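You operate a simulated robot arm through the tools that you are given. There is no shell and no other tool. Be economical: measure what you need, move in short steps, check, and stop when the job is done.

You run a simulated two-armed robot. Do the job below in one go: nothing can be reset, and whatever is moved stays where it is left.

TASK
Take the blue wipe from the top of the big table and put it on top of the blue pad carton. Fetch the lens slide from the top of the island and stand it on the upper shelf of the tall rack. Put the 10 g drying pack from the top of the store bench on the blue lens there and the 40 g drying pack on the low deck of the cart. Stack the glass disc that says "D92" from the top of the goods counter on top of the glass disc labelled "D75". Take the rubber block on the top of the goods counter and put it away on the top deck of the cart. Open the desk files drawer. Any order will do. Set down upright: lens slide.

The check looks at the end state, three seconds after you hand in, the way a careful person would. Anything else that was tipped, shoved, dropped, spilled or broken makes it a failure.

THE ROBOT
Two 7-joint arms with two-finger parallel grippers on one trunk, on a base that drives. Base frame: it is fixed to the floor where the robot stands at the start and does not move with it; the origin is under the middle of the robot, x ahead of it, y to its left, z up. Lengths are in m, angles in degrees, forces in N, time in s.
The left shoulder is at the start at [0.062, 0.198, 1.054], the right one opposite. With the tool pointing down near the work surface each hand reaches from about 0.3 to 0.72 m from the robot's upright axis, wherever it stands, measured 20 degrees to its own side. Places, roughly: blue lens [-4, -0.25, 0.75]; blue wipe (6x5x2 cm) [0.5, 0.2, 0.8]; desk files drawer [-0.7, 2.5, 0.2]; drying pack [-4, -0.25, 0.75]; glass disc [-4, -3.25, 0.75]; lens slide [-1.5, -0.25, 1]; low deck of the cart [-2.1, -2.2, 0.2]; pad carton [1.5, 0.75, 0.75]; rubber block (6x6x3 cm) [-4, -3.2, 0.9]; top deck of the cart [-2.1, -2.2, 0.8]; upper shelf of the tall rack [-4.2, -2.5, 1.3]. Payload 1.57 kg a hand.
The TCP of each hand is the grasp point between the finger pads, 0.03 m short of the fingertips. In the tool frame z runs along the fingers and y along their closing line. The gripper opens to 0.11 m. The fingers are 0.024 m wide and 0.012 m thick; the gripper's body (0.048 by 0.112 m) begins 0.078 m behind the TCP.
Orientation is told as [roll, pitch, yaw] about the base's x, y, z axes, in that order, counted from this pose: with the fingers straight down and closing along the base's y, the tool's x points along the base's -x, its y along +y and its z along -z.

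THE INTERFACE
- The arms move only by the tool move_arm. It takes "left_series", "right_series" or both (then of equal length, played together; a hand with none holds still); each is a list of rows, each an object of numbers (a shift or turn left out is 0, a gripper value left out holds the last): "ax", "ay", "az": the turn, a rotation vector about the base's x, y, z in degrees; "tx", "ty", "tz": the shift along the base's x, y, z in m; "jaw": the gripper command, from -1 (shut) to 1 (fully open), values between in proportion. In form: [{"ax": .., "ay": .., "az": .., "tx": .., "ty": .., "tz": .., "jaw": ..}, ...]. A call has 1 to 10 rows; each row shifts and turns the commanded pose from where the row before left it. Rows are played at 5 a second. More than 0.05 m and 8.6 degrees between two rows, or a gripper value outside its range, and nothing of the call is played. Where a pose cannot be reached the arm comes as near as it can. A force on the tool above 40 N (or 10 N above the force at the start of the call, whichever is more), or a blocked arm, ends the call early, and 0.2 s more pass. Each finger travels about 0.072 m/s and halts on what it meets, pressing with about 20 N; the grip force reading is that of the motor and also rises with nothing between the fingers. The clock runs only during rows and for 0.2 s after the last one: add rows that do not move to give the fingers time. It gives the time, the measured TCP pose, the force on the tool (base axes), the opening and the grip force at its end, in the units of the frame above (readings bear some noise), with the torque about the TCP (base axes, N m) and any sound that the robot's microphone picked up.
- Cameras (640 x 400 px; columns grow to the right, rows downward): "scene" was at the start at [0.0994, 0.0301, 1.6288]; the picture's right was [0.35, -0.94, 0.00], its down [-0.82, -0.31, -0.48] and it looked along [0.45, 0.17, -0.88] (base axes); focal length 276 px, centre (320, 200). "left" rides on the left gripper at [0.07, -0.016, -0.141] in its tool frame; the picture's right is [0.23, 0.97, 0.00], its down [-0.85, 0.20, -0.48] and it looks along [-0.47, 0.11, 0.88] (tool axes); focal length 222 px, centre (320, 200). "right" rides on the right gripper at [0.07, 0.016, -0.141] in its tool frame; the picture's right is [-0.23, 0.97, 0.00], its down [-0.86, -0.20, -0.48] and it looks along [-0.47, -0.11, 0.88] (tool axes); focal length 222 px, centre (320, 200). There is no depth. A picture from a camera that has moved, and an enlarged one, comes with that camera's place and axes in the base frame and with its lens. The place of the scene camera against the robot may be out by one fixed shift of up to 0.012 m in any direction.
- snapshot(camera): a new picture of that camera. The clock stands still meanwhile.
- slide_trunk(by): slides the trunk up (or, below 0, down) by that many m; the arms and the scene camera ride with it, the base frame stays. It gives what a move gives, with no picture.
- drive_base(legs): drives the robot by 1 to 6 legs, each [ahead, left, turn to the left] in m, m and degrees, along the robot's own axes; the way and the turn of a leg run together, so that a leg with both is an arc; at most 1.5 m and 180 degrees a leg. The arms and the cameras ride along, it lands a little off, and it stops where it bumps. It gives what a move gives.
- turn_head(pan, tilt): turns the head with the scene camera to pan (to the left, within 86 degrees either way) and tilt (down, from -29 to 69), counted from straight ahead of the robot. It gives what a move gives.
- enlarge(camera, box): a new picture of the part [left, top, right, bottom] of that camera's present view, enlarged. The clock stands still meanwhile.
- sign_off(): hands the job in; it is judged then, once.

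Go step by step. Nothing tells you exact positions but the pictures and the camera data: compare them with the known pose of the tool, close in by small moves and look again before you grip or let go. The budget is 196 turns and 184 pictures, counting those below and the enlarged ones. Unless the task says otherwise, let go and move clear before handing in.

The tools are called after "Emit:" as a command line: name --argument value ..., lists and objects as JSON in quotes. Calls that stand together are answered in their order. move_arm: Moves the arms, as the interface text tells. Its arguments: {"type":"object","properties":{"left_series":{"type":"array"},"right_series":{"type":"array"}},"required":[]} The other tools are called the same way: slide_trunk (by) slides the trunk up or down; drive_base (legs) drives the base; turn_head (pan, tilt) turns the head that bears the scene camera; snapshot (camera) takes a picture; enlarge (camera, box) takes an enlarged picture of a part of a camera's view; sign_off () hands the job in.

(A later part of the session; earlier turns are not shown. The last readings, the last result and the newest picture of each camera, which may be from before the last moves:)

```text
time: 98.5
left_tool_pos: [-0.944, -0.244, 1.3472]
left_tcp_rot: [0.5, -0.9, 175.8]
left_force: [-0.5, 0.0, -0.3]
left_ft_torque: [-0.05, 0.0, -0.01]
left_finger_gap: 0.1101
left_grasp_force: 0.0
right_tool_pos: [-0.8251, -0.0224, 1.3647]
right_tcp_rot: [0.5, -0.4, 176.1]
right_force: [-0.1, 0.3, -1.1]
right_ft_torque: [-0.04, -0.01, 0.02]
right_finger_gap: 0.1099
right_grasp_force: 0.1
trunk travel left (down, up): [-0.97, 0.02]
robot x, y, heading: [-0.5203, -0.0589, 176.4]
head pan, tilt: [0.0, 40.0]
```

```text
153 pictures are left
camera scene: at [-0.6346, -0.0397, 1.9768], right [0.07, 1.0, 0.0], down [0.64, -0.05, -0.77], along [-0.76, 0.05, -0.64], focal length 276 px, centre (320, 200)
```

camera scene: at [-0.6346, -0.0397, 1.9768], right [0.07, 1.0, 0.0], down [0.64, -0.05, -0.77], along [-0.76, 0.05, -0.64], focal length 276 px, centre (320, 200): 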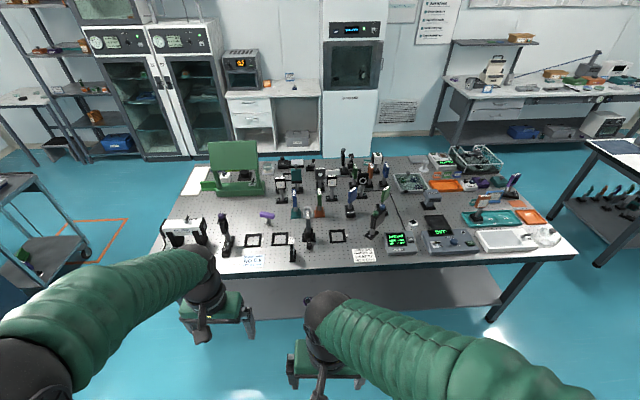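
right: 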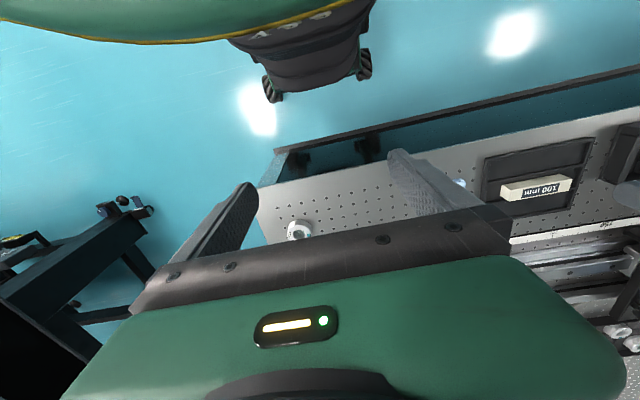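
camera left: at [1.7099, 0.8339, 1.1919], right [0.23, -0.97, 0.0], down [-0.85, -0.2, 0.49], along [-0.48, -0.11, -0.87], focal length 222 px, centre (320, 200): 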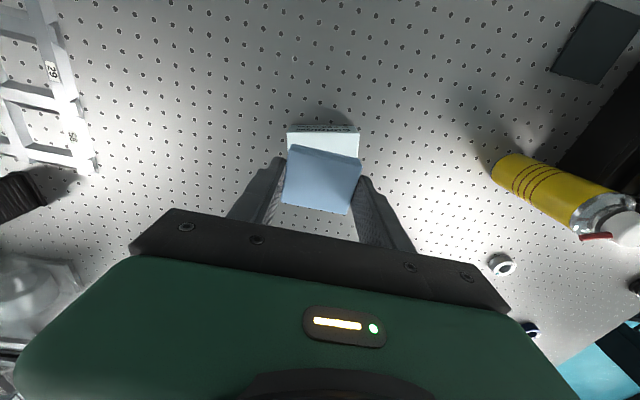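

I look closely at the island for the lens slide.

Emit:
enlarge --camera "scene" --box '[150, 140, 390, 290]'

Emit:
enlarge --camera "scene" --box '[210, 190, 330, 265]'

```text
2.67 times, centred on (270, 215) of scene
camera zoom: at [-0.6346, -0.0397, 1.9768], right [0.07, 1.0, 0.0], down [0.64, -0.05, -0.77], along [-0.76, 0.05, -0.64], focal length 737 px, centre (453, 160)
```

zoom: 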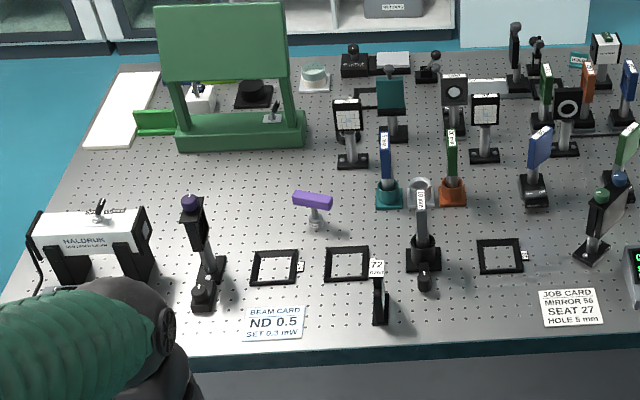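

```text
5.33 times, centred on (270, 228) of scene
camera zoom: at [-0.6346, -0.0397, 1.9768], right [0.07, 1.0, 0.0], down [0.64, -0.05, -0.77], along [-0.76, 0.05, -0.64], focal length 1473 px, centre (587, 53)
```

zoom: 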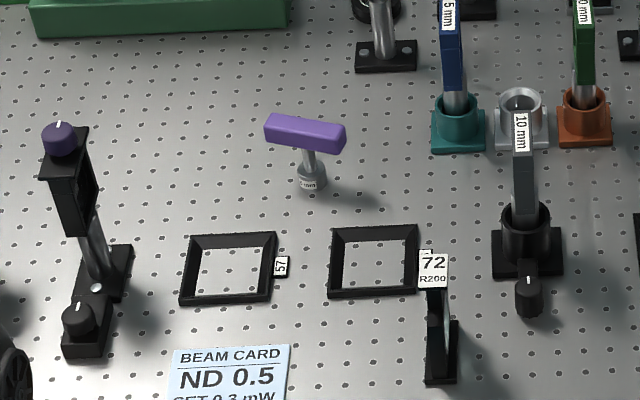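

The slide marked "72 R200" standing on the island is likely the lens slide. I move up to the island and look with the hand camera.

Emit:
drive_base --legs '[[0, 0, 3.6], [0.38, 0, 0], [0, -0.12, 0]]'

Emit:
turn_head --pan 10 --tilt 55

Emit:
snapshot --camera "scene"

Emit:
snapshot --camera "left"

```text
time: 102.1
left_tool_pos: [-1.2946, -0.2014, 1.3388]
left_tcp_rot: [-1.2, -0.8, -179.9]
left_force: [0.2, -1.5, -0.4]
left_ft_torque: [0.11, 0.04, 0.02]
left_finger_gap: 0.11
left_grasp_force: 0.0
right_tool_pos: [-1.1924, 0.0273, 1.3634]
right_tcp_rot: [-1.0, -0.4, -179.9]
right_force: [0.0, -0.9, -0.2]
right_ft_torque: [0.05, 0.01, 0.03]
right_finger_gap: 0.1101
right_grasp_force: 0.0
trunk travel left (down, up): [-0.97, 0.02]
robot x, y, heading: [-0.8892, 0.0542, 179.6]
head pan, tilt: [0.0, 40.0]
```

```text
time: 102.9
left_tool_pos: [-1.2954, -0.1692, 1.3438]
left_tcp_rot: [0.3, -0.9, -179.7]
left_force: [-0.3, 0.4, 0.5]
left_ft_torque: [-0.01, 0.02, -0.01]
left_finger_gap: 0.11
left_grasp_force: 0.1
right_tool_pos: [-1.1921, 0.0625, 1.364]
right_tcp_rot: [0.4, -0.4, -179.8]
right_force: [-0.5, 0.1, -0.6]
right_ft_torque: [-0.03, -0.02, 0.02]
right_finger_gap: 0.1101
right_grasp_force: 0.2
trunk travel left (down, up): [-0.97, 0.02]
robot x, y, heading: [-0.8865, 0.0507, 179.9]
head pan, tilt: [10.0, 55.0]
```

```text
150 pictures are left
camera scene: at [-0.988, 0.065, 1.9561], right [-0.17, 0.99, -0.01], down [0.81, 0.13, -0.57], along [-0.56, -0.11, -0.82], focal length 276 px, centre (320, 200)
```

scene: 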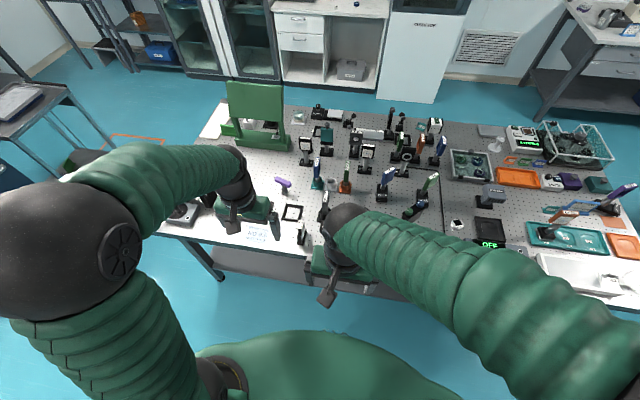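

```text
149 pictures are left
camera left: at [-1.2228, -0.1516, 1.4846], right [0.23, -0.97, 0.0], down [-0.85, -0.2, 0.49], along [-0.48, -0.11, -0.87], focal length 222 px, centre (320, 200)
```

left: 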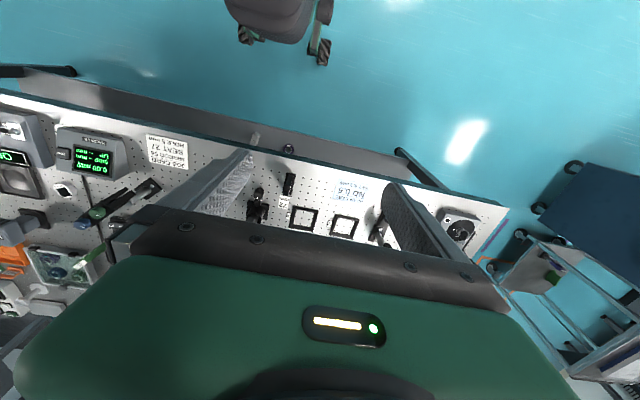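

Emit:
enlarge --camera "left" --box '[240, 160, 400, 260]'

Emit:
enlarge --camera "scene" --box '[190, 150, 350, 250]'

Emit:
enlarge --camera "right" --box '[120, 60, 520, 310]'

```text
4.00 times, centred on (320, 210) of left
camera zoom: at [-1.2228, -0.1516, 1.4846], right [0.23, -0.97, 0.0], down [-0.85, -0.2, 0.49], along [-0.48, -0.11, -0.87], focal length 888 px, centre (320, 160)
```

zoom: 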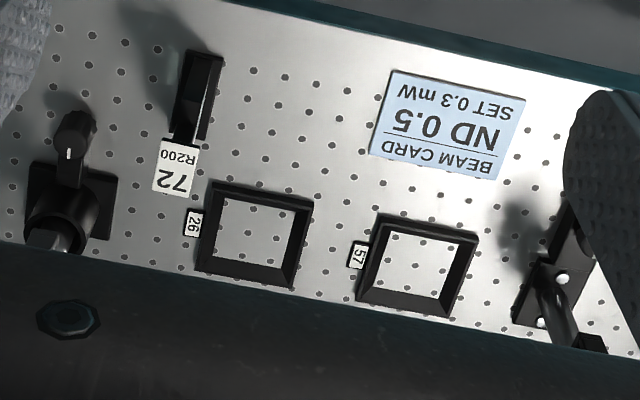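

```text
4.00 times, centred on (270, 200) of scene
camera zoom: at [-0.988, 0.065, 1.9561], right [-0.17, 0.99, -0.01], down [0.81, 0.13, -0.57], along [-0.56, -0.11, -0.82], focal length 1105 px, centre (520, 200)
```

zoom: 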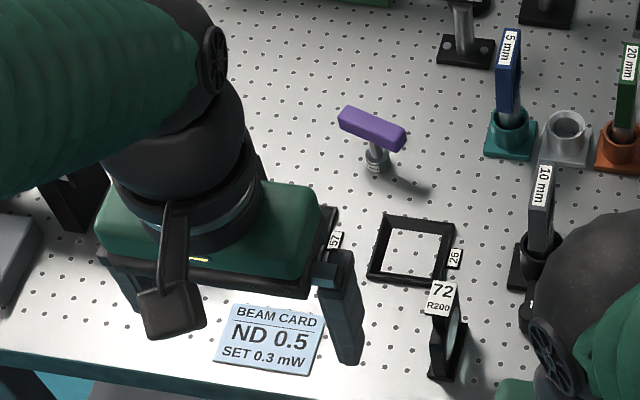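

```text
1.60 times, centred on (320, 185) of right
camera zoom: at [-1.1217, 0.0455, 1.5047], right [-0.22, -0.97, 0.01], down [-0.85, 0.2, 0.48], along [-0.47, 0.1, -0.88], focal length 355 px, centre (320, 224)
```

zoom: 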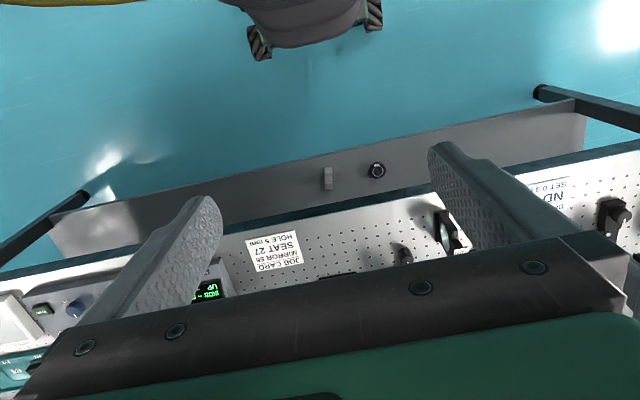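

The "72 R200" slide stands with its plate in the x–z plane near [-1.48, -0.125]. I bring the left hand above it and lower the trunk part way.

Emit:
move_arm --left_series '[{"tx": -0.045, "ty": 0.01}, {"tx": -0.045, "ty": 0.01}, {"tx": -0.045, "ty": 0.015}, {"tx": -0.03, "ty": 0.01}, {}]'

Emit:
slide_trunk --by -0.17

Emit:
snapshot --camera "left"

Emit:
enlarge --camera "scene" --box '[190, 130, 350, 250]'

```text
time: 104.1
left_tool_pos: [-1.4599, -0.1486, 1.3436]
left_tcp_rot: [-0.7, -0.8, -179.8]
left_force: [-0.4, -0.9, -0.9]
left_ft_torque: [0.09, 0.0, -0.04]
left_finger_gap: 0.1102
left_grasp_force: 0.1
right_tool_pos: [-1.1919, 0.0351, 1.364]
right_tcp_rot: [-0.6, -0.3, -179.8]
right_force: [-0.3, -1.0, -0.3]
right_ft_torque: [0.11, 0.01, 0.04]
right_finger_gap: 0.1101
right_grasp_force: 0.1
trunk travel left (down, up): [-0.97, 0.02]
robot x, y, heading: [-0.8897, 0.0495, 179.8]
head pan, tilt: [10.0, 55.0]
```

```text
time: 106.0
left_tool_pos: [-1.46, -0.1334, 1.1743]
left_tcp_rot: [-0.2, -0.8, -179.9]
left_force: [-0.5, 0.0, 0.7]
left_ft_torque: [0.02, 0.02, 0.0]
left_finger_gap: 0.1102
left_grasp_force: 0.0
right_tool_pos: [-1.192, 0.0511, 1.1935]
right_tcp_rot: [-0.2, -0.4, -179.8]
right_force: [-0.1, -0.4, -0.8]
right_ft_torque: [0.01, 0.03, 0.02]
right_finger_gap: 0.1104
right_grasp_force: 0.1
trunk travel left (down, up): [-0.8, 0.19]
robot x, y, heading: [-0.8878, 0.0557, 179.7]
head pan, tilt: [10.0, 55.0]
```

```text
145 pictures are left
camera left: at [-1.3871, -0.1168, 1.3149], right [0.23, -0.97, -0.01], down [-0.85, -0.2, 0.49], along [-0.48, -0.11, -0.87], focal length 222 px, centre (320, 200)
```

left: 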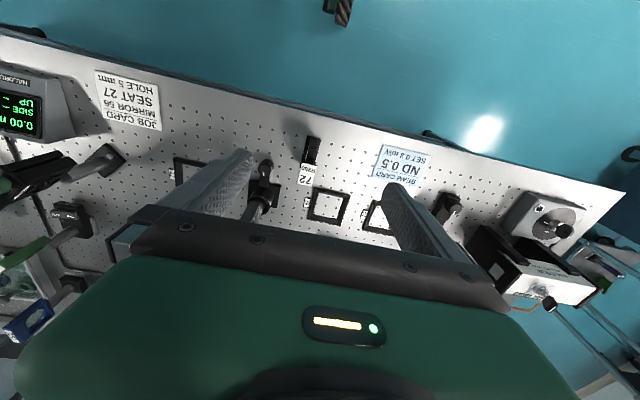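

```text
3.33 times, centred on (270, 190) of scene
camera zoom: at [-0.9885, 0.0304, 1.7859], right [-0.17, 0.98, 0.01], down [0.81, 0.15, -0.57], along [-0.56, -0.09, -0.82], focal length 921 px, centre (487, 233)
```

zoom: 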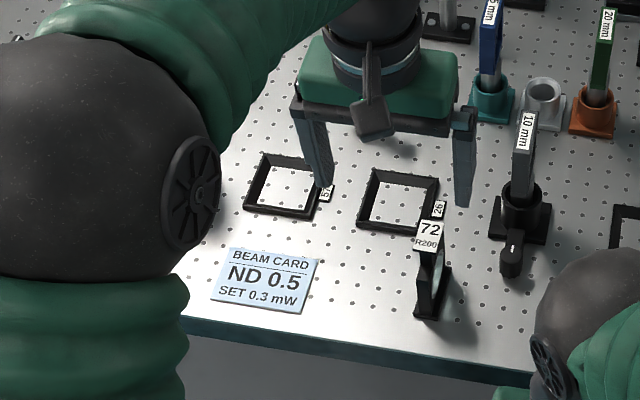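

Emit:
enlarge --camera "left" --box '[260, 110, 380, 200]'

Emit:
enlarge --camera "scene" --box '[270, 165, 330, 215]'

```text
4.44 times, centred on (320, 155) of left
camera zoom: at [-1.3871, -0.1168, 1.3149], right [0.23, -0.97, -0.01], down [-0.85, -0.2, 0.49], along [-0.48, -0.11, -0.87], focal length 987 px, centre (320, 400)
```

zoom: 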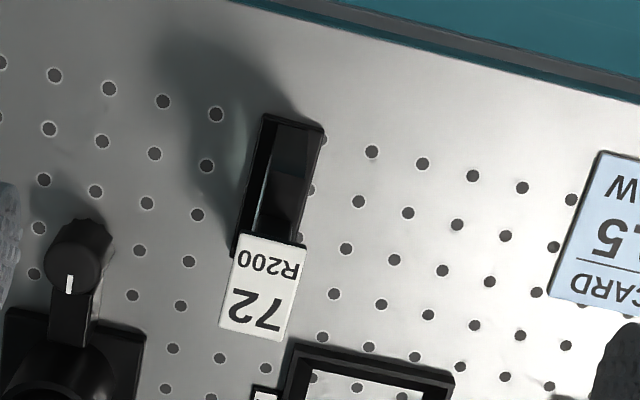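

```text
8.00 times, centred on (300, 190) of scene
camera zoom: at [-0.9885, 0.0304, 1.7859], right [-0.17, 0.98, 0.01], down [0.81, 0.15, -0.57], along [-0.56, -0.09, -0.82], focal length 2210 px, centre (480, 280)
```

zoom: 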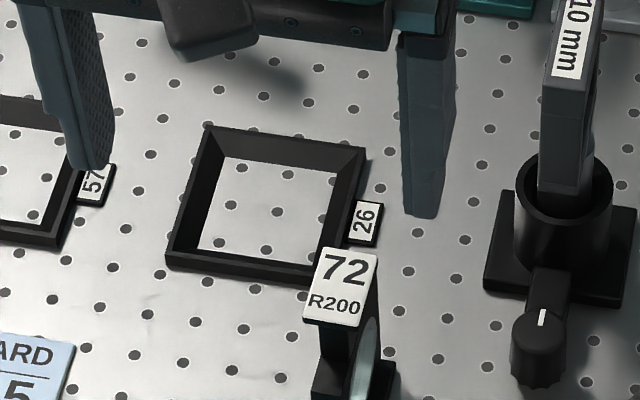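

Emit:
enlarge --camera "scene" --box '[280, 185, 340, 235]'

Emit:
enlarge --camera "right" --box '[360, 120, 560, 245]'

```text
8.00 times, centred on (310, 210) of scene
camera zoom: at [-0.9885, 0.0304, 1.7859], right [-0.17, 0.98, 0.01], down [0.81, 0.15, -0.57], along [-0.56, -0.09, -0.82], focal length 2210 px, centre (400, 120)
```

zoom: 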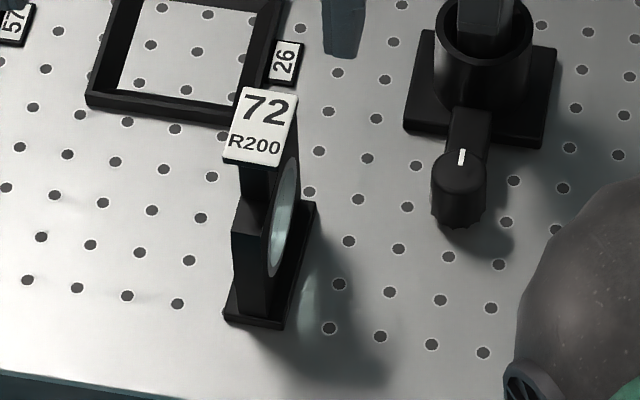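

```text
3.20 times, centred on (460, 182) of right
camera zoom: at [-1.1213, 0.0337, 1.3347], right [-0.22, -0.97, 0.0], down [-0.85, 0.2, 0.48], along [-0.47, 0.11, -0.87], focal length 711 px, centre (-128, 256)
```

zoom: 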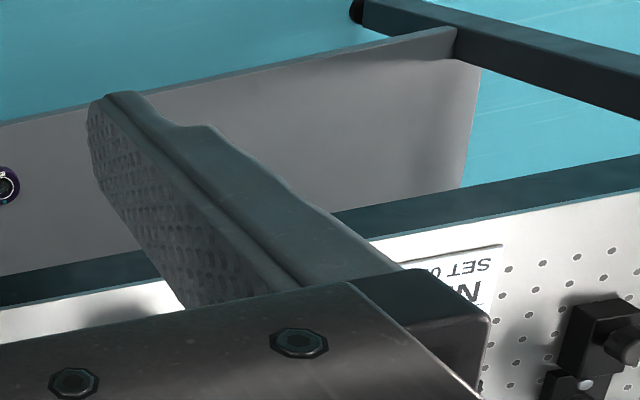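

The slide is a T-shaped piece: foot, thin plate with lens, and a label flag wider than the plate at z≈0.96, with the island top at ≈0.85. I'll grip the plate below the label with the tool tilted 55° forward, which also suits shelf insertion.

Emit:
move_arm --left_series '[{"tx": 0.03, "ay": 8, "jaw": 0.2}, {"tx": 0.03, "ay": 8}, {"ay": 8}, {"ay": 8}, {"ay": 8}, {"ay": 8}, {"ay": 7, "az": -2.5}, {"az": -2.5}, {}]'

Emit:
snapshot --camera "left"

Emit:
snapshot --camera "scene"

```text
time: 108.0
left_tool_pos: [-1.3998, -0.1234, 1.1774]
left_tcp_rot: [0.3, -56.0, 175.0]
left_force: [0.3, -0.4, -0.2]
left_ft_torque: [-0.02, 0.0, -0.01]
left_finger_gap: 0.066
left_grasp_force: 0.1
right_tool_pos: [-1.1907, 0.0601, 1.194]
right_tcp_rot: [0.5, -0.5, -180.0]
right_force: [-1.0, -0.2, 0.5]
right_ft_torque: [-0.03, -0.04, 0.01]
right_finger_gap: 0.1101
right_grasp_force: 0.1
trunk travel left (down, up): [-0.8, 0.19]
robot x, y, heading: [-0.891, 0.051, 179.8]
head pan, tilt: [10.0, 55.0]
```

```text
139 pictures are left
camera left: at [-1.2414, -0.1201, 1.1979], right [0.05, -0.98, -0.19], down [-0.1, -0.19, 0.98], along [-0.99, -0.03, -0.11], focal length 222 px, centre (320, 200)
```

left: 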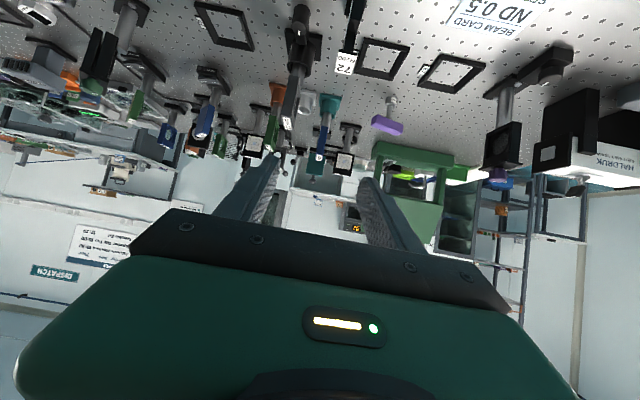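

```text
138 pictures are left
camera scene: at [-0.9861, 0.0464, 1.7862], right [-0.17, 0.98, 0.0], down [0.81, 0.14, -0.57], along [-0.56, -0.1, -0.82], focal length 276 px, centre (320, 200)
```

scene: 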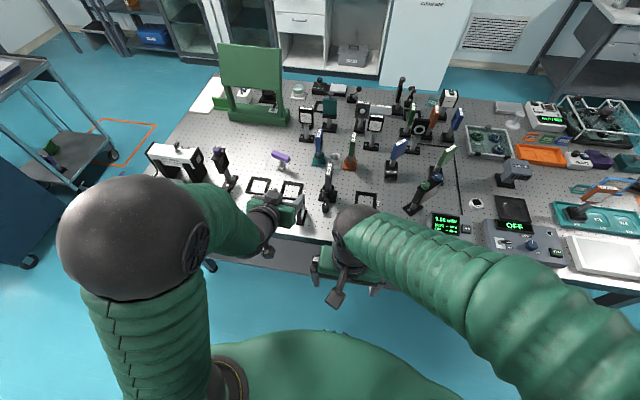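

I lower the trunk so the hand comes level in front of the slide.

Emit:
slide_trunk --by -0.19

Emit:
snapshot --camera "left"

Emit:
enlarge --camera "scene" --box '[200, 120, 360, 220]'

```text
time: 110.1
left_tool_pos: [-1.401, -0.1244, 0.9872]
left_tcp_rot: [0.2, -55.9, 175.0]
left_force: [-0.4, -0.8, 0.4]
left_ft_torque: [0.04, -0.01, 0.01]
left_finger_gap: 0.0659
left_grasp_force: 0.1
right_tool_pos: [-1.1926, 0.0591, 1.0042]
right_tcp_rot: [0.3, -0.3, -179.9]
right_force: [-0.4, -0.2, 0.0]
right_ft_torque: [-0.02, -0.03, 0.0]
right_finger_gap: 0.1099
right_grasp_force: 0.0
trunk travel left (down, up): [-0.61, 0.38]
robot x, y, heading: [-0.8962, 0.0511, 179.8]
head pan, tilt: [10.0, 55.0]
```

```text
137 pictures are left
camera left: at [-1.2421, -0.1213, 1.0076], right [0.05, -0.98, -0.19], down [-0.1, -0.19, 0.98], along [-0.99, -0.03, -0.11], focal length 222 px, centre (320, 200)
```

left: 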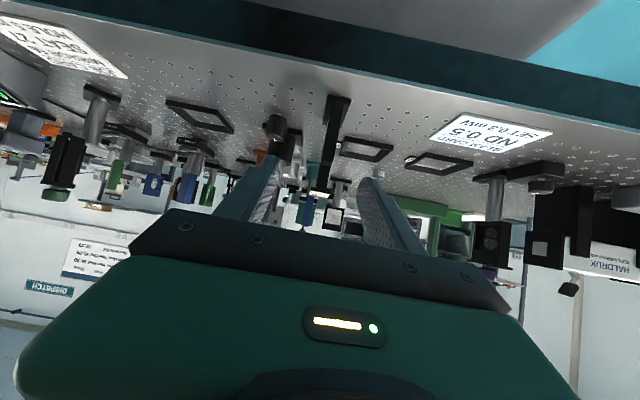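

```text
4.00 times, centred on (280, 170) of scene
camera zoom: at [-0.9871, 0.0454, 1.5961], right [-0.17, 0.98, 0.0], down [0.81, 0.14, -0.57], along [-0.56, -0.1, -0.82], focal length 1105 px, centre (480, 320)
```

zoom: 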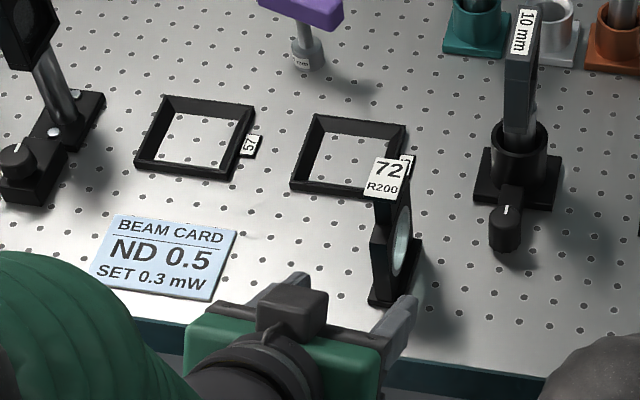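

Emit:
enlarge --camera "left" --box '[250, 80, 410, 240]'

```text
2.50 times, centred on (330, 160) of left
camera zoom: at [-1.2421, -0.1213, 1.0076], right [0.05, -0.98, -0.19], down [-0.1, -0.19, 0.98], along [-0.99, -0.03, -0.11], focal length 555 px, centre (295, 300)
```

zoom: 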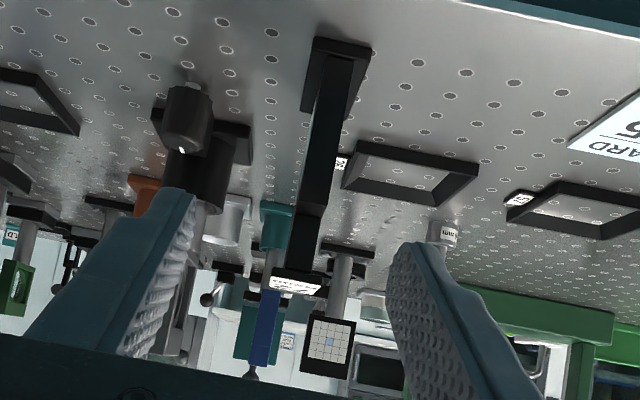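

The plate's near face is at about x=-1.50, y=-0.128. I advance along the finger axis most of the way and check.

Emit:
move_arm --left_series '[{"tx": -0.036, "ty": -0.001, "tz": -0.024}, {"tx": -0.036, "ty": -0.001, "tz": -0.024}, {"tx": -0.01, "tz": -0.006}, {}]'

Emit:
enlarge --camera "left" --box '[240, 80, 400, 240]'

Emit:
enlarge --camera "scene" --box '[230, 120, 350, 220]'

```text
time: 111.1
left_tool_pos: [-1.4837, -0.1264, 0.9362]
left_tcp_rot: [0.2, -55.8, 175.0]
left_force: [-0.8, 0.1, 0.6]
left_ft_torque: [0.01, -0.01, 0.04]
left_finger_gap: 0.066
left_grasp_force: 0.1
right_tool_pos: [-1.1926, 0.0595, 1.0048]
right_tcp_rot: [0.4, -0.4, -179.9]
right_force: [-0.9, -0.7, -0.1]
right_ft_torque: [0.04, -0.03, 0.02]
right_finger_gap: 0.1101
right_grasp_force: 0.0
trunk travel left (down, up): [-0.61, 0.38]
robot x, y, heading: [-0.8873, 0.0531, 180.2]
head pan, tilt: [10.0, 55.0]
```

```text
2.50 times, centred on (320, 160) of left
camera zoom: at [-1.3255, -0.123, 0.9563], right [0.05, -0.98, -0.19], down [-0.1, -0.19, 0.98], along [-0.99, -0.03, -0.11], focal length 555 px, centre (320, 300)
```

zoom: 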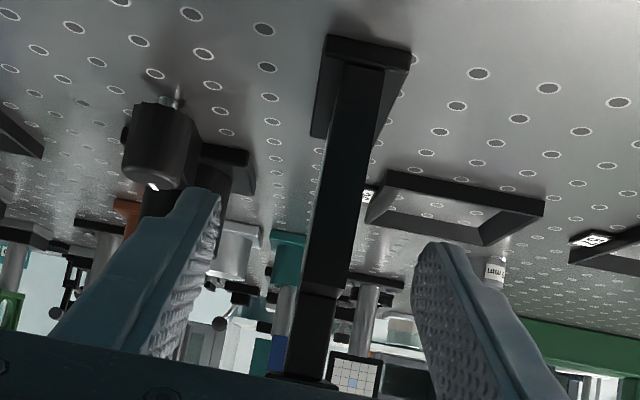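

```text
4.00 times, centred on (290, 170) of scene
camera zoom: at [-0.9879, 0.0457, 1.596], right [-0.17, 0.98, 0.0], down [0.81, 0.14, -0.57], along [-0.56, -0.1, -0.82], focal length 1105 px, centre (440, 320)
```

zoom: 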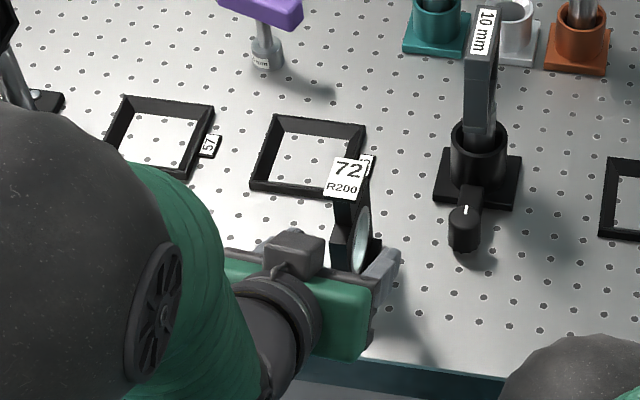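

Centred well. I advance to the grip point and close softly.

Emit:
move_arm --left_series '[{"tx": -0.018, "tz": -0.012}, {"tx": -0.017, "tz": -0.011}, {"jaw": -0.2}, {"jaw": -0.6}, {"jaw": -0.7}, {"jaw": -0.75}, {"jaw": -0.8}, {}]'

Emit:
enlarge --camera "left" --box '[240, 80, 400, 240]'

Emit:
enlarge --camera "scene" --box '[230, 120, 350, 220]'

```text
time: 112.9
left_tool_pos: [-1.5189, -0.1251, 0.9103]
left_tcp_rot: [0.2, -55.8, 175.0]
left_force: [0.0, 0.2, -0.1]
left_ft_torque: [0.05, -0.05, 0.01]
left_finger_gap: 0.0138
left_grasp_force: 19.8
right_tool_pos: [-1.1913, 0.0596, 1.0048]
right_tcp_rot: [0.3, -0.4, -179.9]
right_force: [0.2, 0.0, -0.3]
right_ft_torque: [0.0, -0.03, 0.01]
right_finger_gap: 0.11
right_grasp_force: 0.1
trunk travel left (down, up): [-0.61, 0.38]
robot x, y, heading: [-0.8915, 0.0541, 180.0]
head pan, tilt: [10.0, 55.0]
```

```text
2.50 times, centred on (320, 160) of left
camera zoom: at [-1.3608, -0.1232, 0.9315], right [0.05, -0.98, -0.19], down [-0.1, -0.19, 0.98], along [-0.99, -0.03, -0.11], focal length 555 px, centre (320, 300)
```

zoom: 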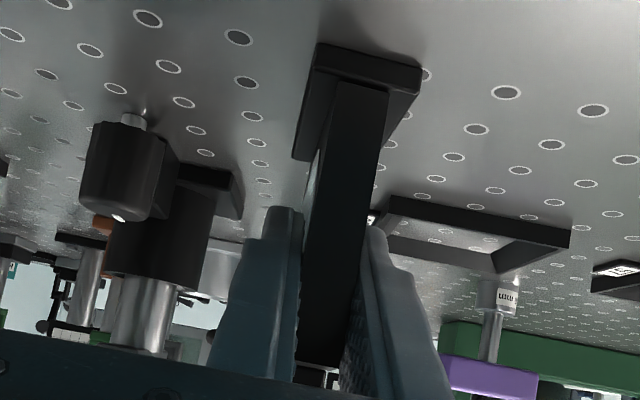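

```text
4.00 times, centred on (290, 170) of scene
camera zoom: at [-0.9879, 0.0454, 1.596], right [-0.17, 0.98, 0.0], down [0.81, 0.14, -0.57], along [-0.56, -0.1, -0.82], focal length 1105 px, centre (440, 320)
```

zoom: 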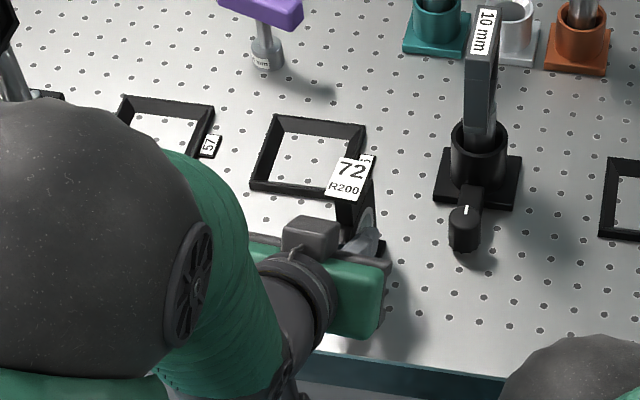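

The plate is gripped at 14 mm. I lift straight up and then back out.

Emit:
move_arm --left_series '[{"tz": 0.01}, {"tz": 0.04}, {"tz": 0.05}, {"tz": 0.05}, {}]'

Emit:
slide_trunk --by 0.2

Emit:
snapshot --camera "scene"

Emit:
snapshot --camera "left"

```text
time: 114.1
left_tool_pos: [-1.5183, -0.1288, 1.0591]
left_tcp_rot: [0.2, -55.8, 175.1]
left_force: [-0.1, -0.1, -2.2]
left_ft_torque: [-0.06, -0.02, -0.02]
left_finger_gap: 0.0139
left_grasp_force: 19.8
right_tool_pos: [-1.1927, 0.0598, 1.004]
right_tcp_rot: [0.4, -0.4, -179.9]
right_force: [0.8, 0.5, -0.8]
right_ft_torque: [-0.02, 0.01, 0.0]
right_finger_gap: 0.1097
right_grasp_force: 0.1
trunk travel left (down, up): [-0.61, 0.38]
robot x, y, heading: [-0.8878, 0.0545, 179.9]
head pan, tilt: [10.0, 55.0]
```

```text
time: 116.2
left_tool_pos: [-1.5189, -0.1275, 1.2587]
left_tcp_rot: [0.2, -55.7, 175.2]
left_force: [0.0, 0.2, -1.6]
left_ft_torque: [-0.01, -0.04, -0.02]
left_finger_gap: 0.0136
left_grasp_force: 20.2
right_tool_pos: [-1.1923, 0.0593, 1.2038]
right_tcp_rot: [0.3, -0.4, -179.9]
right_force: [-1.3, 0.0, 0.3]
right_ft_torque: [-0.01, -0.02, -0.01]
right_finger_gap: 0.1099
right_grasp_force: 0.0
trunk travel left (down, up): [-0.81, 0.18]
robot x, y, heading: [-0.8883, 0.0507, 180.0]
head pan, tilt: [10.0, 55.0]
```

```text
130 pictures are left
camera scene: at [-0.9884, 0.045, 1.796], right [-0.17, 0.98, 0.0], down [0.81, 0.14, -0.57], along [-0.56, -0.1, -0.82], focal length 276 px, centre (320, 200)
```

scene: 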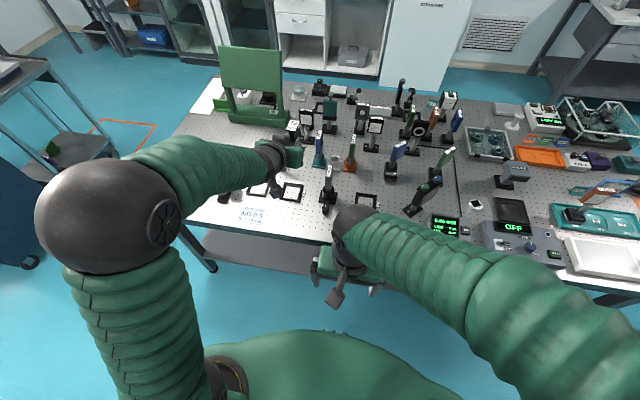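

```text
129 pictures are left
camera left: at [-1.3611, -0.1247, 1.2803], right [0.05, -0.98, -0.19], down [-0.1, -0.19, 0.98], along [-0.99, -0.03, -0.11], focal length 222 px, centre (320, 200)
```

left: 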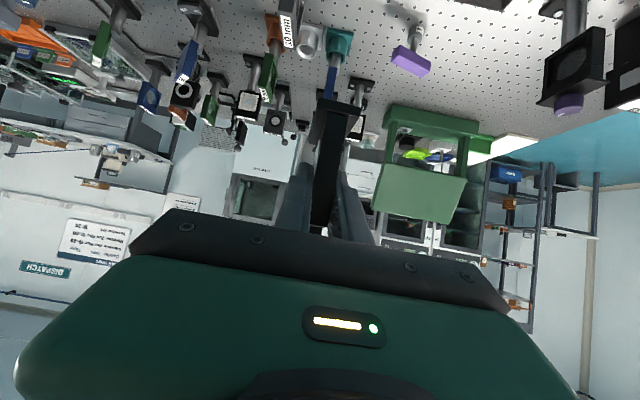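

The slide is held firmly. I draw the hand in, raise the trunk, back off and go west through the corridor at y≈-1.28, between island and carts.

Emit:
move_arm --left_series '[{"tx": 0.05}, {"tx": 0.05}, {"tx": 0.05}, {}]'

Emit:
slide_trunk --by 0.14

Emit:
drive_base --legs '[[-0.2, 0, 0], [0, 1.33, 0]]'

Emit:
turn_head --pan 0 --tilt 35

Emit:
snapshot --camera "scene"

```text
time: 117.2
left_tool_pos: [-1.3817, -0.1254, 1.2668]
left_tcp_rot: [0.3, -55.7, 175.1]
left_force: [0.1, -0.1, -2.0]
left_ft_torque: [0.03, -0.07, -0.01]
left_finger_gap: 0.014
left_grasp_force: 19.9
left hand out of reach, approached as far as the arm can: row 3
right_tool_pos: [-1.1936, 0.0579, 1.204]
right_tcp_rot: [0.3, -0.4, -180.0]
right_force: [-0.5, -0.5, -0.2]
right_ft_torque: [-0.01, -0.04, -0.02]
right_finger_gap: 0.1098
right_grasp_force: 0.1
trunk travel left (down, up): [-0.81, 0.18]
robot x, y, heading: [-0.8871, 0.055, 179.9]
head pan, tilt: [10.0, 55.0]
```

```text
time: 118.9
left_tool_pos: [-1.3803, -0.126, 1.4047]
left_tcp_rot: [0.2, -55.6, 175.1]
left_force: [0.3, -0.7, -3.1]
left_ft_torque: [-0.03, -0.02, 0.02]
left_finger_gap: 0.0135
left_grasp_force: 20.0
right_tool_pos: [-1.1921, 0.0592, 1.3441]
right_tcp_rot: [0.4, -0.4, -179.8]
right_force: [-0.1, 0.0, -0.5]
right_ft_torque: [0.01, -0.01, 0.01]
right_finger_gap: 0.1101
right_grasp_force: 0.0
trunk travel left (down, up): [-0.95, 0.04]
robot x, y, heading: [-0.8875, 0.0522, 179.9]
head pan, tilt: [10.0, 55.0]
```

```text
time: 126.7
left_tool_pos: [-1.2038, -1.4088, 1.405]
left_tcp_rot: [0.3, -55.6, 173.3]
left_force: [1.1, 0.2, -2.3]
left_ft_torque: [0.0, -0.04, 0.02]
left_finger_gap: 0.0138
left_grasp_force: 19.7
right_tool_pos: [-1.0111, -1.2296, 1.3448]
right_tcp_rot: [0.5, -0.4, 178.5]
right_force: [-0.3, -0.3, 0.9]
right_ft_torque: [0.0, 0.0, 0.01]
right_finger_gap: 0.1101
right_grasp_force: 0.1
trunk travel left (down, up): [-0.95, 0.04]
robot x, y, heading: [-0.7082, -1.2461, 178.2]
head pan, tilt: [10.0, 55.0]
```

```text
time: 127.5
left_tool_pos: [-1.2039, -1.4105, 1.4057]
left_tcp_rot: [0.2, -55.8, 173.4]
left_force: [0.3, 0.0, -1.1]
left_ft_torque: [0.03, -0.05, -0.03]
left_finger_gap: 0.014
left_grasp_force: 20.3
right_tool_pos: [-1.0096, -1.231, 1.3444]
right_tcp_rot: [0.3, -0.4, 178.5]
right_force: [-0.2, 0.2, -0.5]
right_ft_torque: [-0.01, -0.01, 0.0]
right_finger_gap: 0.1102
right_grasp_force: 0.1
trunk travel left (down, up): [-0.95, 0.04]
robot x, y, heading: [-0.7078, -1.2457, 178.1]
head pan, tilt: [0.0, 35.0]
```

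```text
128 pictures are left
camera scene: at [-0.8235, -1.2376, 1.9642], right [0.03, 1.0, 0.0], down [0.58, -0.02, -0.82], along [-0.82, 0.02, -0.58], focal length 276 px, centre (320, 200)
```

scene: 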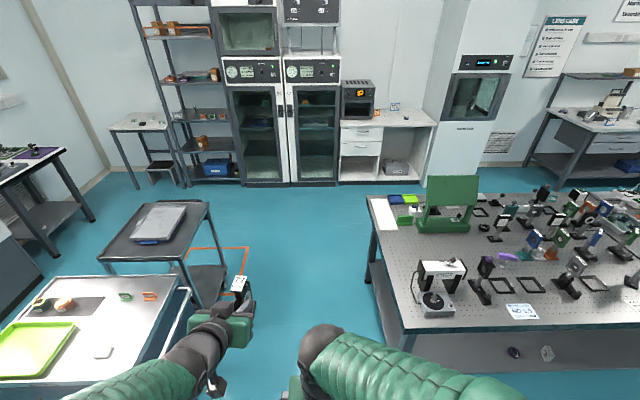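

Emit:
enlarge --camera "scene" --box '[90, 0, 290, 200]'

```text
2.00 times, centred on (190, 100) of scene
camera zoom: at [-0.8235, -1.2376, 1.9642], right [0.03, 1.0, 0.0], down [0.58, -0.02, -0.82], along [-0.82, 0.02, -0.58], focal length 552 px, centre (580, 400)
```

zoom: 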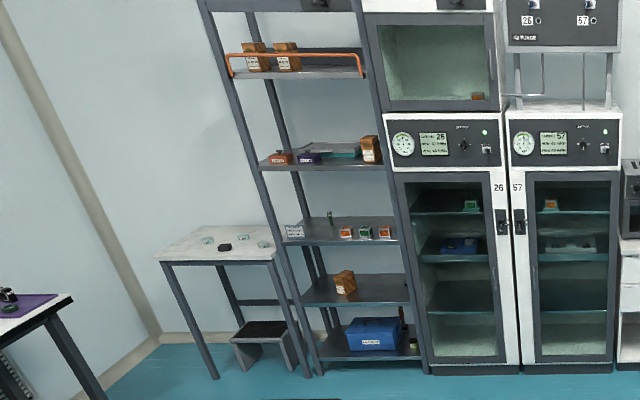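

The upper shelf is at z≈1.26, with clear headroom up to 1.69. I drive west to x≈-3.3 and then sidestep toward the rack.

Emit:
drive_base --legs '[[0, 0, 1.9], [1.3, 0, 0], [1.2, 0, 0]]'

Emit:
turn_head --pan 50 --tilt 25

Emit:
snapshot --camera "scene"

```text
time: 139.8
left_tool_pos: [-3.6373, -1.3831, 1.4059]
left_tcp_rot: [0.2, -55.8, 173.9]
left_force: [-0.3, -0.4, -1.9]
left_ft_torque: [0.01, -0.02, 0.02]
left_finger_gap: 0.0137
left_grasp_force: 20.0
right_tool_pos: [-3.4448, -1.2012, 1.3448]
right_tcp_rot: [0.3, -0.5, 179.1]
right_force: [0.5, -0.8, 0.8]
right_ft_torque: [0.04, 0.0, -0.01]
right_finger_gap: 0.11
right_grasp_force: 0.1
trunk travel left (down, up): [-0.95, 0.04]
robot x, y, heading: [-3.1449, -1.2148, 179.2]
head pan, tilt: [0.0, 35.0]
```

```text
time: 141.0
left_tool_pos: [-3.6386, -1.3823, 1.4048]
left_tcp_rot: [0.2, -55.7, 173.9]
left_force: [-0.3, -0.6, -1.1]
left_ft_torque: [0.0, -0.08, 0.02]
left_finger_gap: 0.0141
left_grasp_force: 19.9
right_tool_pos: [-3.4471, -1.2018, 1.3433]
right_tcp_rot: [0.3, -0.4, 179.0]
right_force: [0.6, 0.4, -0.5]
right_ft_torque: [-0.04, -0.02, 0.04]
right_finger_gap: 0.1101
right_grasp_force: 0.1
trunk travel left (down, up): [-0.95, 0.04]
robot x, y, heading: [-3.1413, -1.2131, 178.8]
head pan, tilt: [50.0, 25.0]
```

```text
126 pictures are left
camera scene: at [-3.2327, -1.2773, 1.98], right [-0.75, 0.66, 0.0], down [0.28, 0.32, -0.91], along [-0.6, -0.68, -0.42], focal length 276 px, centre (320, 200)
```

scene: 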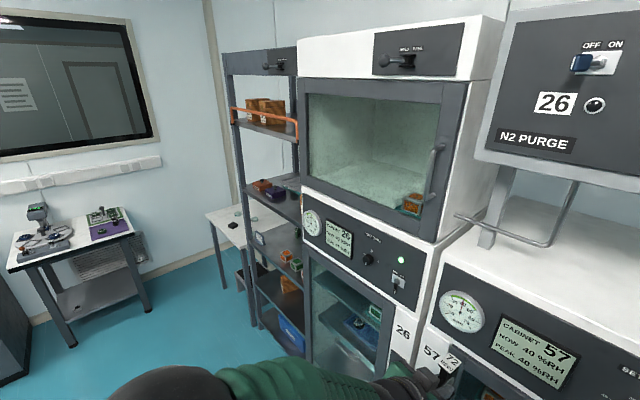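

I sidestep left by 1.05 m to face the rack.

Emit:
drive_base --legs '[[0, 1.08, 1]]'

Emit:
turn_head --pan 8 --tilt 30

Emit:
snapshot --camera "scene"

Emit:
snapshot --camera "left"

```text
time: 146.6
left_tool_pos: [-3.6654, -2.4703, 1.4063]
left_tcp_rot: [0.3, -55.9, 173.4]
left_force: [1.7, 0.2, -2.4]
left_ft_torque: [0.02, -0.02, -0.02]
left_finger_gap: 0.0137
left_grasp_force: 20.6
right_tool_pos: [-3.4724, -2.2916, 1.344]
right_tcp_rot: [0.4, -0.5, 178.6]
right_force: [0.7, 0.4, -0.4]
right_ft_torque: [0.04, 0.01, -0.04]
right_finger_gap: 0.1102
right_grasp_force: 0.0
trunk travel left (down, up): [-0.95, 0.04]
robot x, y, heading: [-3.1698, -2.3064, 178.1]
head pan, tilt: [50.0, 25.0]
```

```text
time: 147.7
left_tool_pos: [-3.6659, -2.4733, 1.4053]
left_tcp_rot: [0.2, -55.8, 173.5]
left_force: [0.1, -0.1, -1.5]
left_ft_torque: [-0.02, -0.04, 0.01]
left_finger_gap: 0.0138
left_grasp_force: 20.1
right_tool_pos: [-3.4715, -2.293, 1.3439]
right_tcp_rot: [0.3, -0.5, 178.6]
right_force: [-1.0, -0.1, 0.2]
right_ft_torque: [0.02, 0.0, -0.03]
right_finger_gap: 0.11
right_grasp_force: 0.1
trunk travel left (down, up): [-0.95, 0.04]
robot x, y, heading: [-3.1677, -2.3053, 178.5]
head pan, tilt: [8.0, 30.0]
```

```text
125 pictures are left
camera scene: at [-3.2874, -2.3108, 1.9721], right [-0.11, 0.99, 0.0], down [0.5, 0.06, -0.87], along [-0.86, -0.1, -0.5], focal length 276 px, centre (320, 200)
```

scene: 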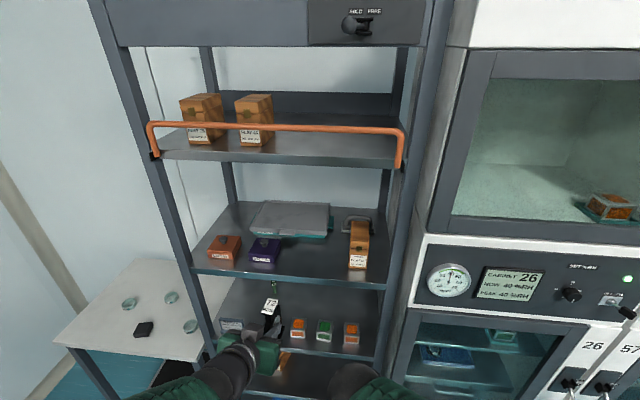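

```text
124 pictures are left
camera left: at [-3.5073, -2.4728, 1.4273], right [0.02, -0.98, -0.19], down [-0.11, -0.19, 0.98], along [-0.99, 0.0, -0.11], focal length 222 px, centre (320, 200)
```

left: 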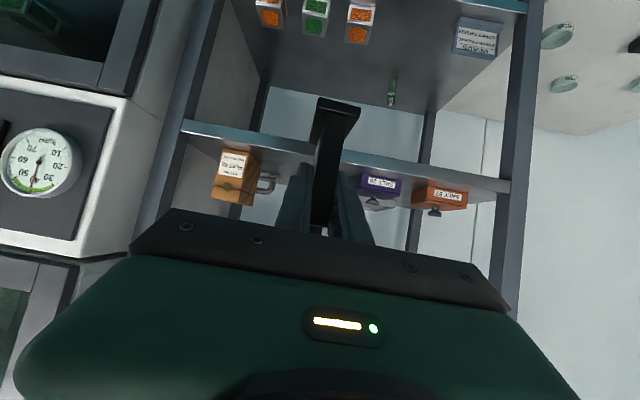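

The goods counter with the discs is at the left; on the shelf (front edge x≈-3.94, z≈1.276) there is a free gap between the purple box and the tall orange one, centred at y≈-2.418. I move up in front of it.

Emit:
move_arm --left_series '[{"ty": 0.03}, {"ty": 0.03}, {}]'

Emit:
drive_base --legs '[[0, 0, 1.5], [0.22, 0, 0]]'

Emit:
turn_head --pan 8 --tilt 42

Emit:
snapshot --camera "scene"

Emit:
snapshot --camera "left"

```text
time: 148.5
left_tool_pos: [-3.6649, -2.4091, 1.4042]
left_tcp_rot: [0.2, -55.9, 173.3]
left_force: [-0.7, 0.2, -1.1]
left_ft_torque: [0.0, -0.06, -0.04]
left_finger_gap: 0.0137
left_grasp_force: 19.8
right_tool_pos: [-3.4736, -2.2906, 1.3444]
right_tcp_rot: [0.5, -0.5, 178.6]
right_force: [0.2, -0.2, 0.1]
right_ft_torque: [-0.02, 0.0, 0.01]
right_finger_gap: 0.1101
right_grasp_force: 0.1
trunk travel left (down, up): [-0.95, 0.04]
robot x, y, heading: [-3.1714, -2.3047, 178.5]
head pan, tilt: [8.0, 30.0]
```

```text
time: 150.5
left_tool_pos: [-3.8733, -2.4228, 1.4057]
left_tcp_rot: [0.2, -56.1, 174.7]
left_force: [0.4, 0.4, -2.6]
left_ft_torque: [0.0, -0.05, -0.01]
left_finger_gap: 0.014
left_grasp_force: 19.9
right_tool_pos: [-3.6842, -2.2987, 1.346]
right_tcp_rot: [0.4, -0.8, 179.9]
right_force: [0.6, -0.4, -0.5]
right_ft_torque: [0.04, -0.03, 0.0]
right_finger_gap: 0.1099
right_grasp_force: 0.0
trunk travel left (down, up): [-0.95, 0.04]
robot x, y, heading: [-3.3852, -2.3089, 179.8]
head pan, tilt: [8.0, 30.0]
```

```text
time: 151.2
left_tool_pos: [-3.8767, -2.422, 1.4053]
left_tcp_rot: [0.2, -56.0, 174.8]
left_force: [-0.5, 0.3, -2.2]
left_ft_torque: [-0.01, -0.05, 0.04]
left_finger_gap: 0.0137
left_grasp_force: 19.6
right_tool_pos: [-3.6881, -2.2975, 1.3451]
right_tcp_rot: [0.3, -0.6, -179.9]
right_force: [0.4, -0.5, 0.6]
right_ft_torque: [0.01, 0.01, 0.03]
right_finger_gap: 0.1101
right_grasp_force: 0.1
trunk travel left (down, up): [-0.95, 0.04]
robot x, y, heading: [-3.385, -2.3042, 179.7]
head pan, tilt: [8.0, 42.0]
```

```text
123 pictures are left
camera scene: at [-3.4944, -2.3121, 1.9541], right [-0.13, 0.99, 0.0], down [0.66, 0.09, -0.74], along [-0.74, -0.1, -0.67], focal length 276 px, centre (320, 200)
```

scene: 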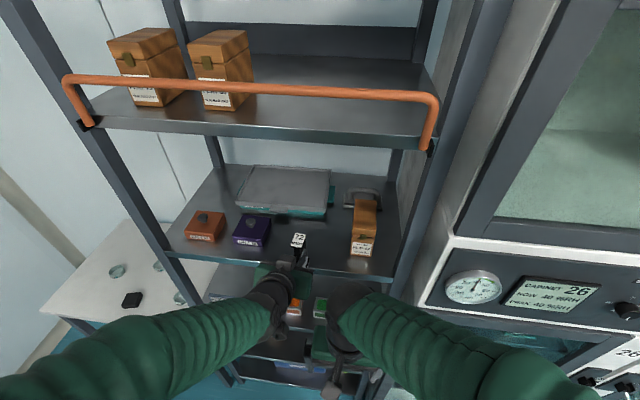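

```text
122 pictures are left
camera left: at [-3.7181, -2.4192, 1.4259], right [0.04, -0.98, -0.19], down [-0.1, -0.19, 0.98], along [-0.99, -0.02, -0.11], focal length 222 px, centre (320, 200)
```

left: 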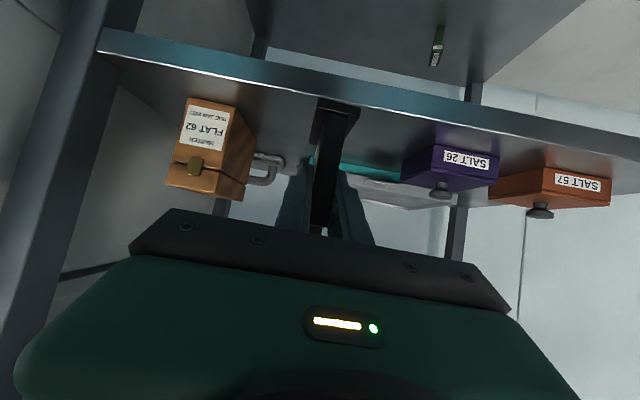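

The slide is lined up in the gap. I push it in over the shelf.

Emit:
move_arm --left_series '[{"tx": -0.04, "ty": 0.002}, {"tx": -0.04, "ty": 0.002}, {"tx": -0.04, "ty": 0.002}, {"tx": -0.03, "ty": 0.002}, {}]'

Emit:
snapshot --camera "left"

Emit:
enlarge --camera "scene" --box '[200, 150, 420, 300]'

```text
time: 152.4
left_tool_pos: [-4.0288, -2.4127, 1.4066]
left_tcp_rot: [0.2, -55.9, 174.8]
left_force: [0.2, 0.4, -1.9]
left_ft_torque: [0.02, -0.04, -0.01]
left_finger_gap: 0.014
left_grasp_force: 19.8
right_tool_pos: [-3.691, -2.299, 1.3449]
right_tcp_rot: [0.4, -0.4, 180.0]
right_force: [-0.3, -0.6, 0.2]
right_ft_torque: [-0.01, -0.02, 0.01]
right_finger_gap: 0.1102
right_grasp_force: 0.0
trunk travel left (down, up): [-0.95, 0.04]
robot x, y, heading: [-3.387, -2.304, 179.7]
head pan, tilt: [8.0, 42.0]
```

```text
121 pictures are left
camera left: at [-3.8713, -2.4098, 1.4277], right [0.04, -0.98, -0.19], down [-0.1, -0.19, 0.98], along [-0.99, -0.02, -0.11], focal length 222 px, centre (320, 200)
```

left: 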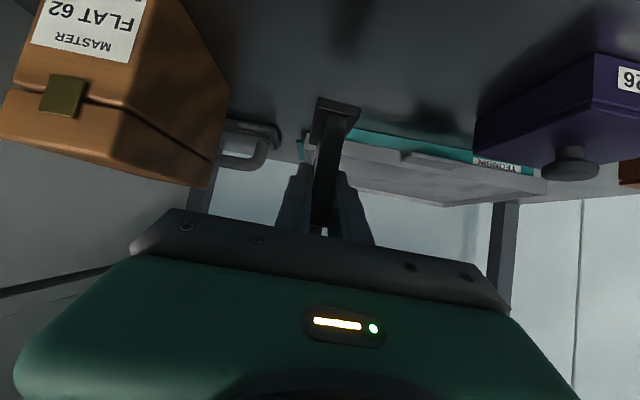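

```text
2.67 times, centred on (310, 225) of scene
camera zoom: at [-3.5002, -2.3119, 1.9536], right [-0.13, 0.99, 0.0], down [0.67, 0.09, -0.74], along [-0.73, -0.1, -0.67], focal length 737 px, centre (347, 133)
```

zoom: 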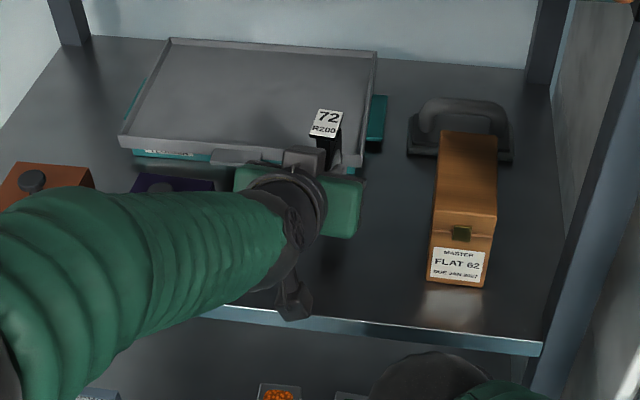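

There is free room on all sides. I lower the slide toward the shelf.

Emit:
move_arm --left_series '[{"tx": 0.01, "tz": -0.03}, {"tz": -0.02}, {"tz": -0.006}, {}]'

Emit:
snapshot --camera "left"

```text
time: 153.4
left_tool_pos: [-4.0174, -2.4134, 1.3511]
left_tcp_rot: [0.2, -55.9, 174.7]
left_force: [-0.7, -0.8, 15.0]
left_ft_torque: [0.14, 0.07, 0.1]
left_finger_gap: 0.0141
left_grasp_force: 20.1
right_tool_pos: [-3.6874, -2.2976, 1.3459]
right_tcp_rot: [0.3, -0.6, 179.9]
right_force: [-0.2, 0.2, 0.2]
right_ft_torque: [0.0, -0.01, -0.04]
right_finger_gap: 0.1102
right_grasp_force: 0.0
trunk travel left (down, up): [-0.95, 0.04]
robot x, y, heading: [-3.3867, -2.307, 179.7]
head pan, tilt: [8.0, 42.0]
```

```text
119 pictures are left
camera left: at [-3.859, -2.411, 1.3714], right [0.04, -0.98, -0.19], down [-0.1, -0.19, 0.98], along [-0.99, -0.02, -0.1], focal length 222 px, centre (320, 200)
```

left: 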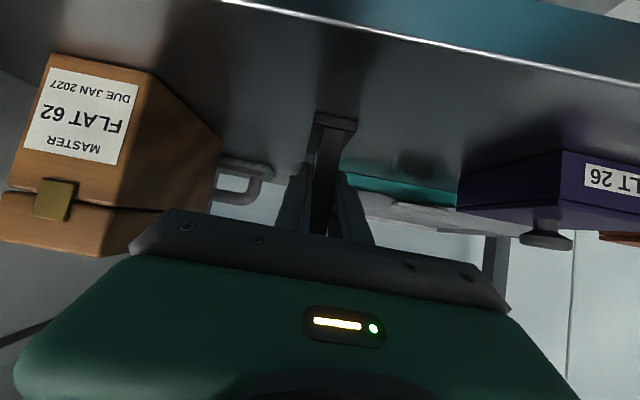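

Emit:
enlarge --camera "left" --box '[260, 60, 420, 180]'

```text
3.33 times, centred on (340, 120) of left
camera zoom: at [-3.859, -2.411, 1.3714], right [0.04, -0.98, -0.19], down [-0.1, -0.19, 0.98], along [-0.99, -0.02, -0.1], focal length 740 px, centre (253, 467)
```

zoom: 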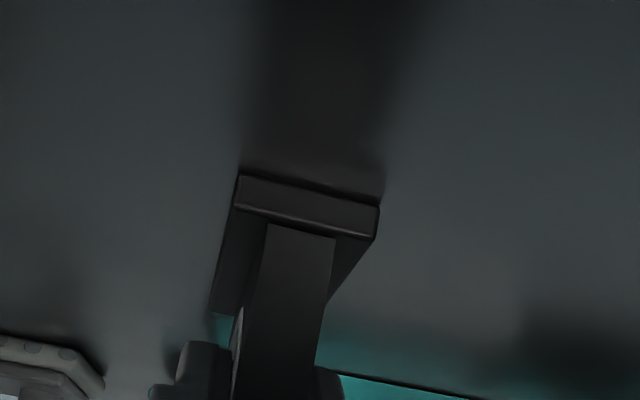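

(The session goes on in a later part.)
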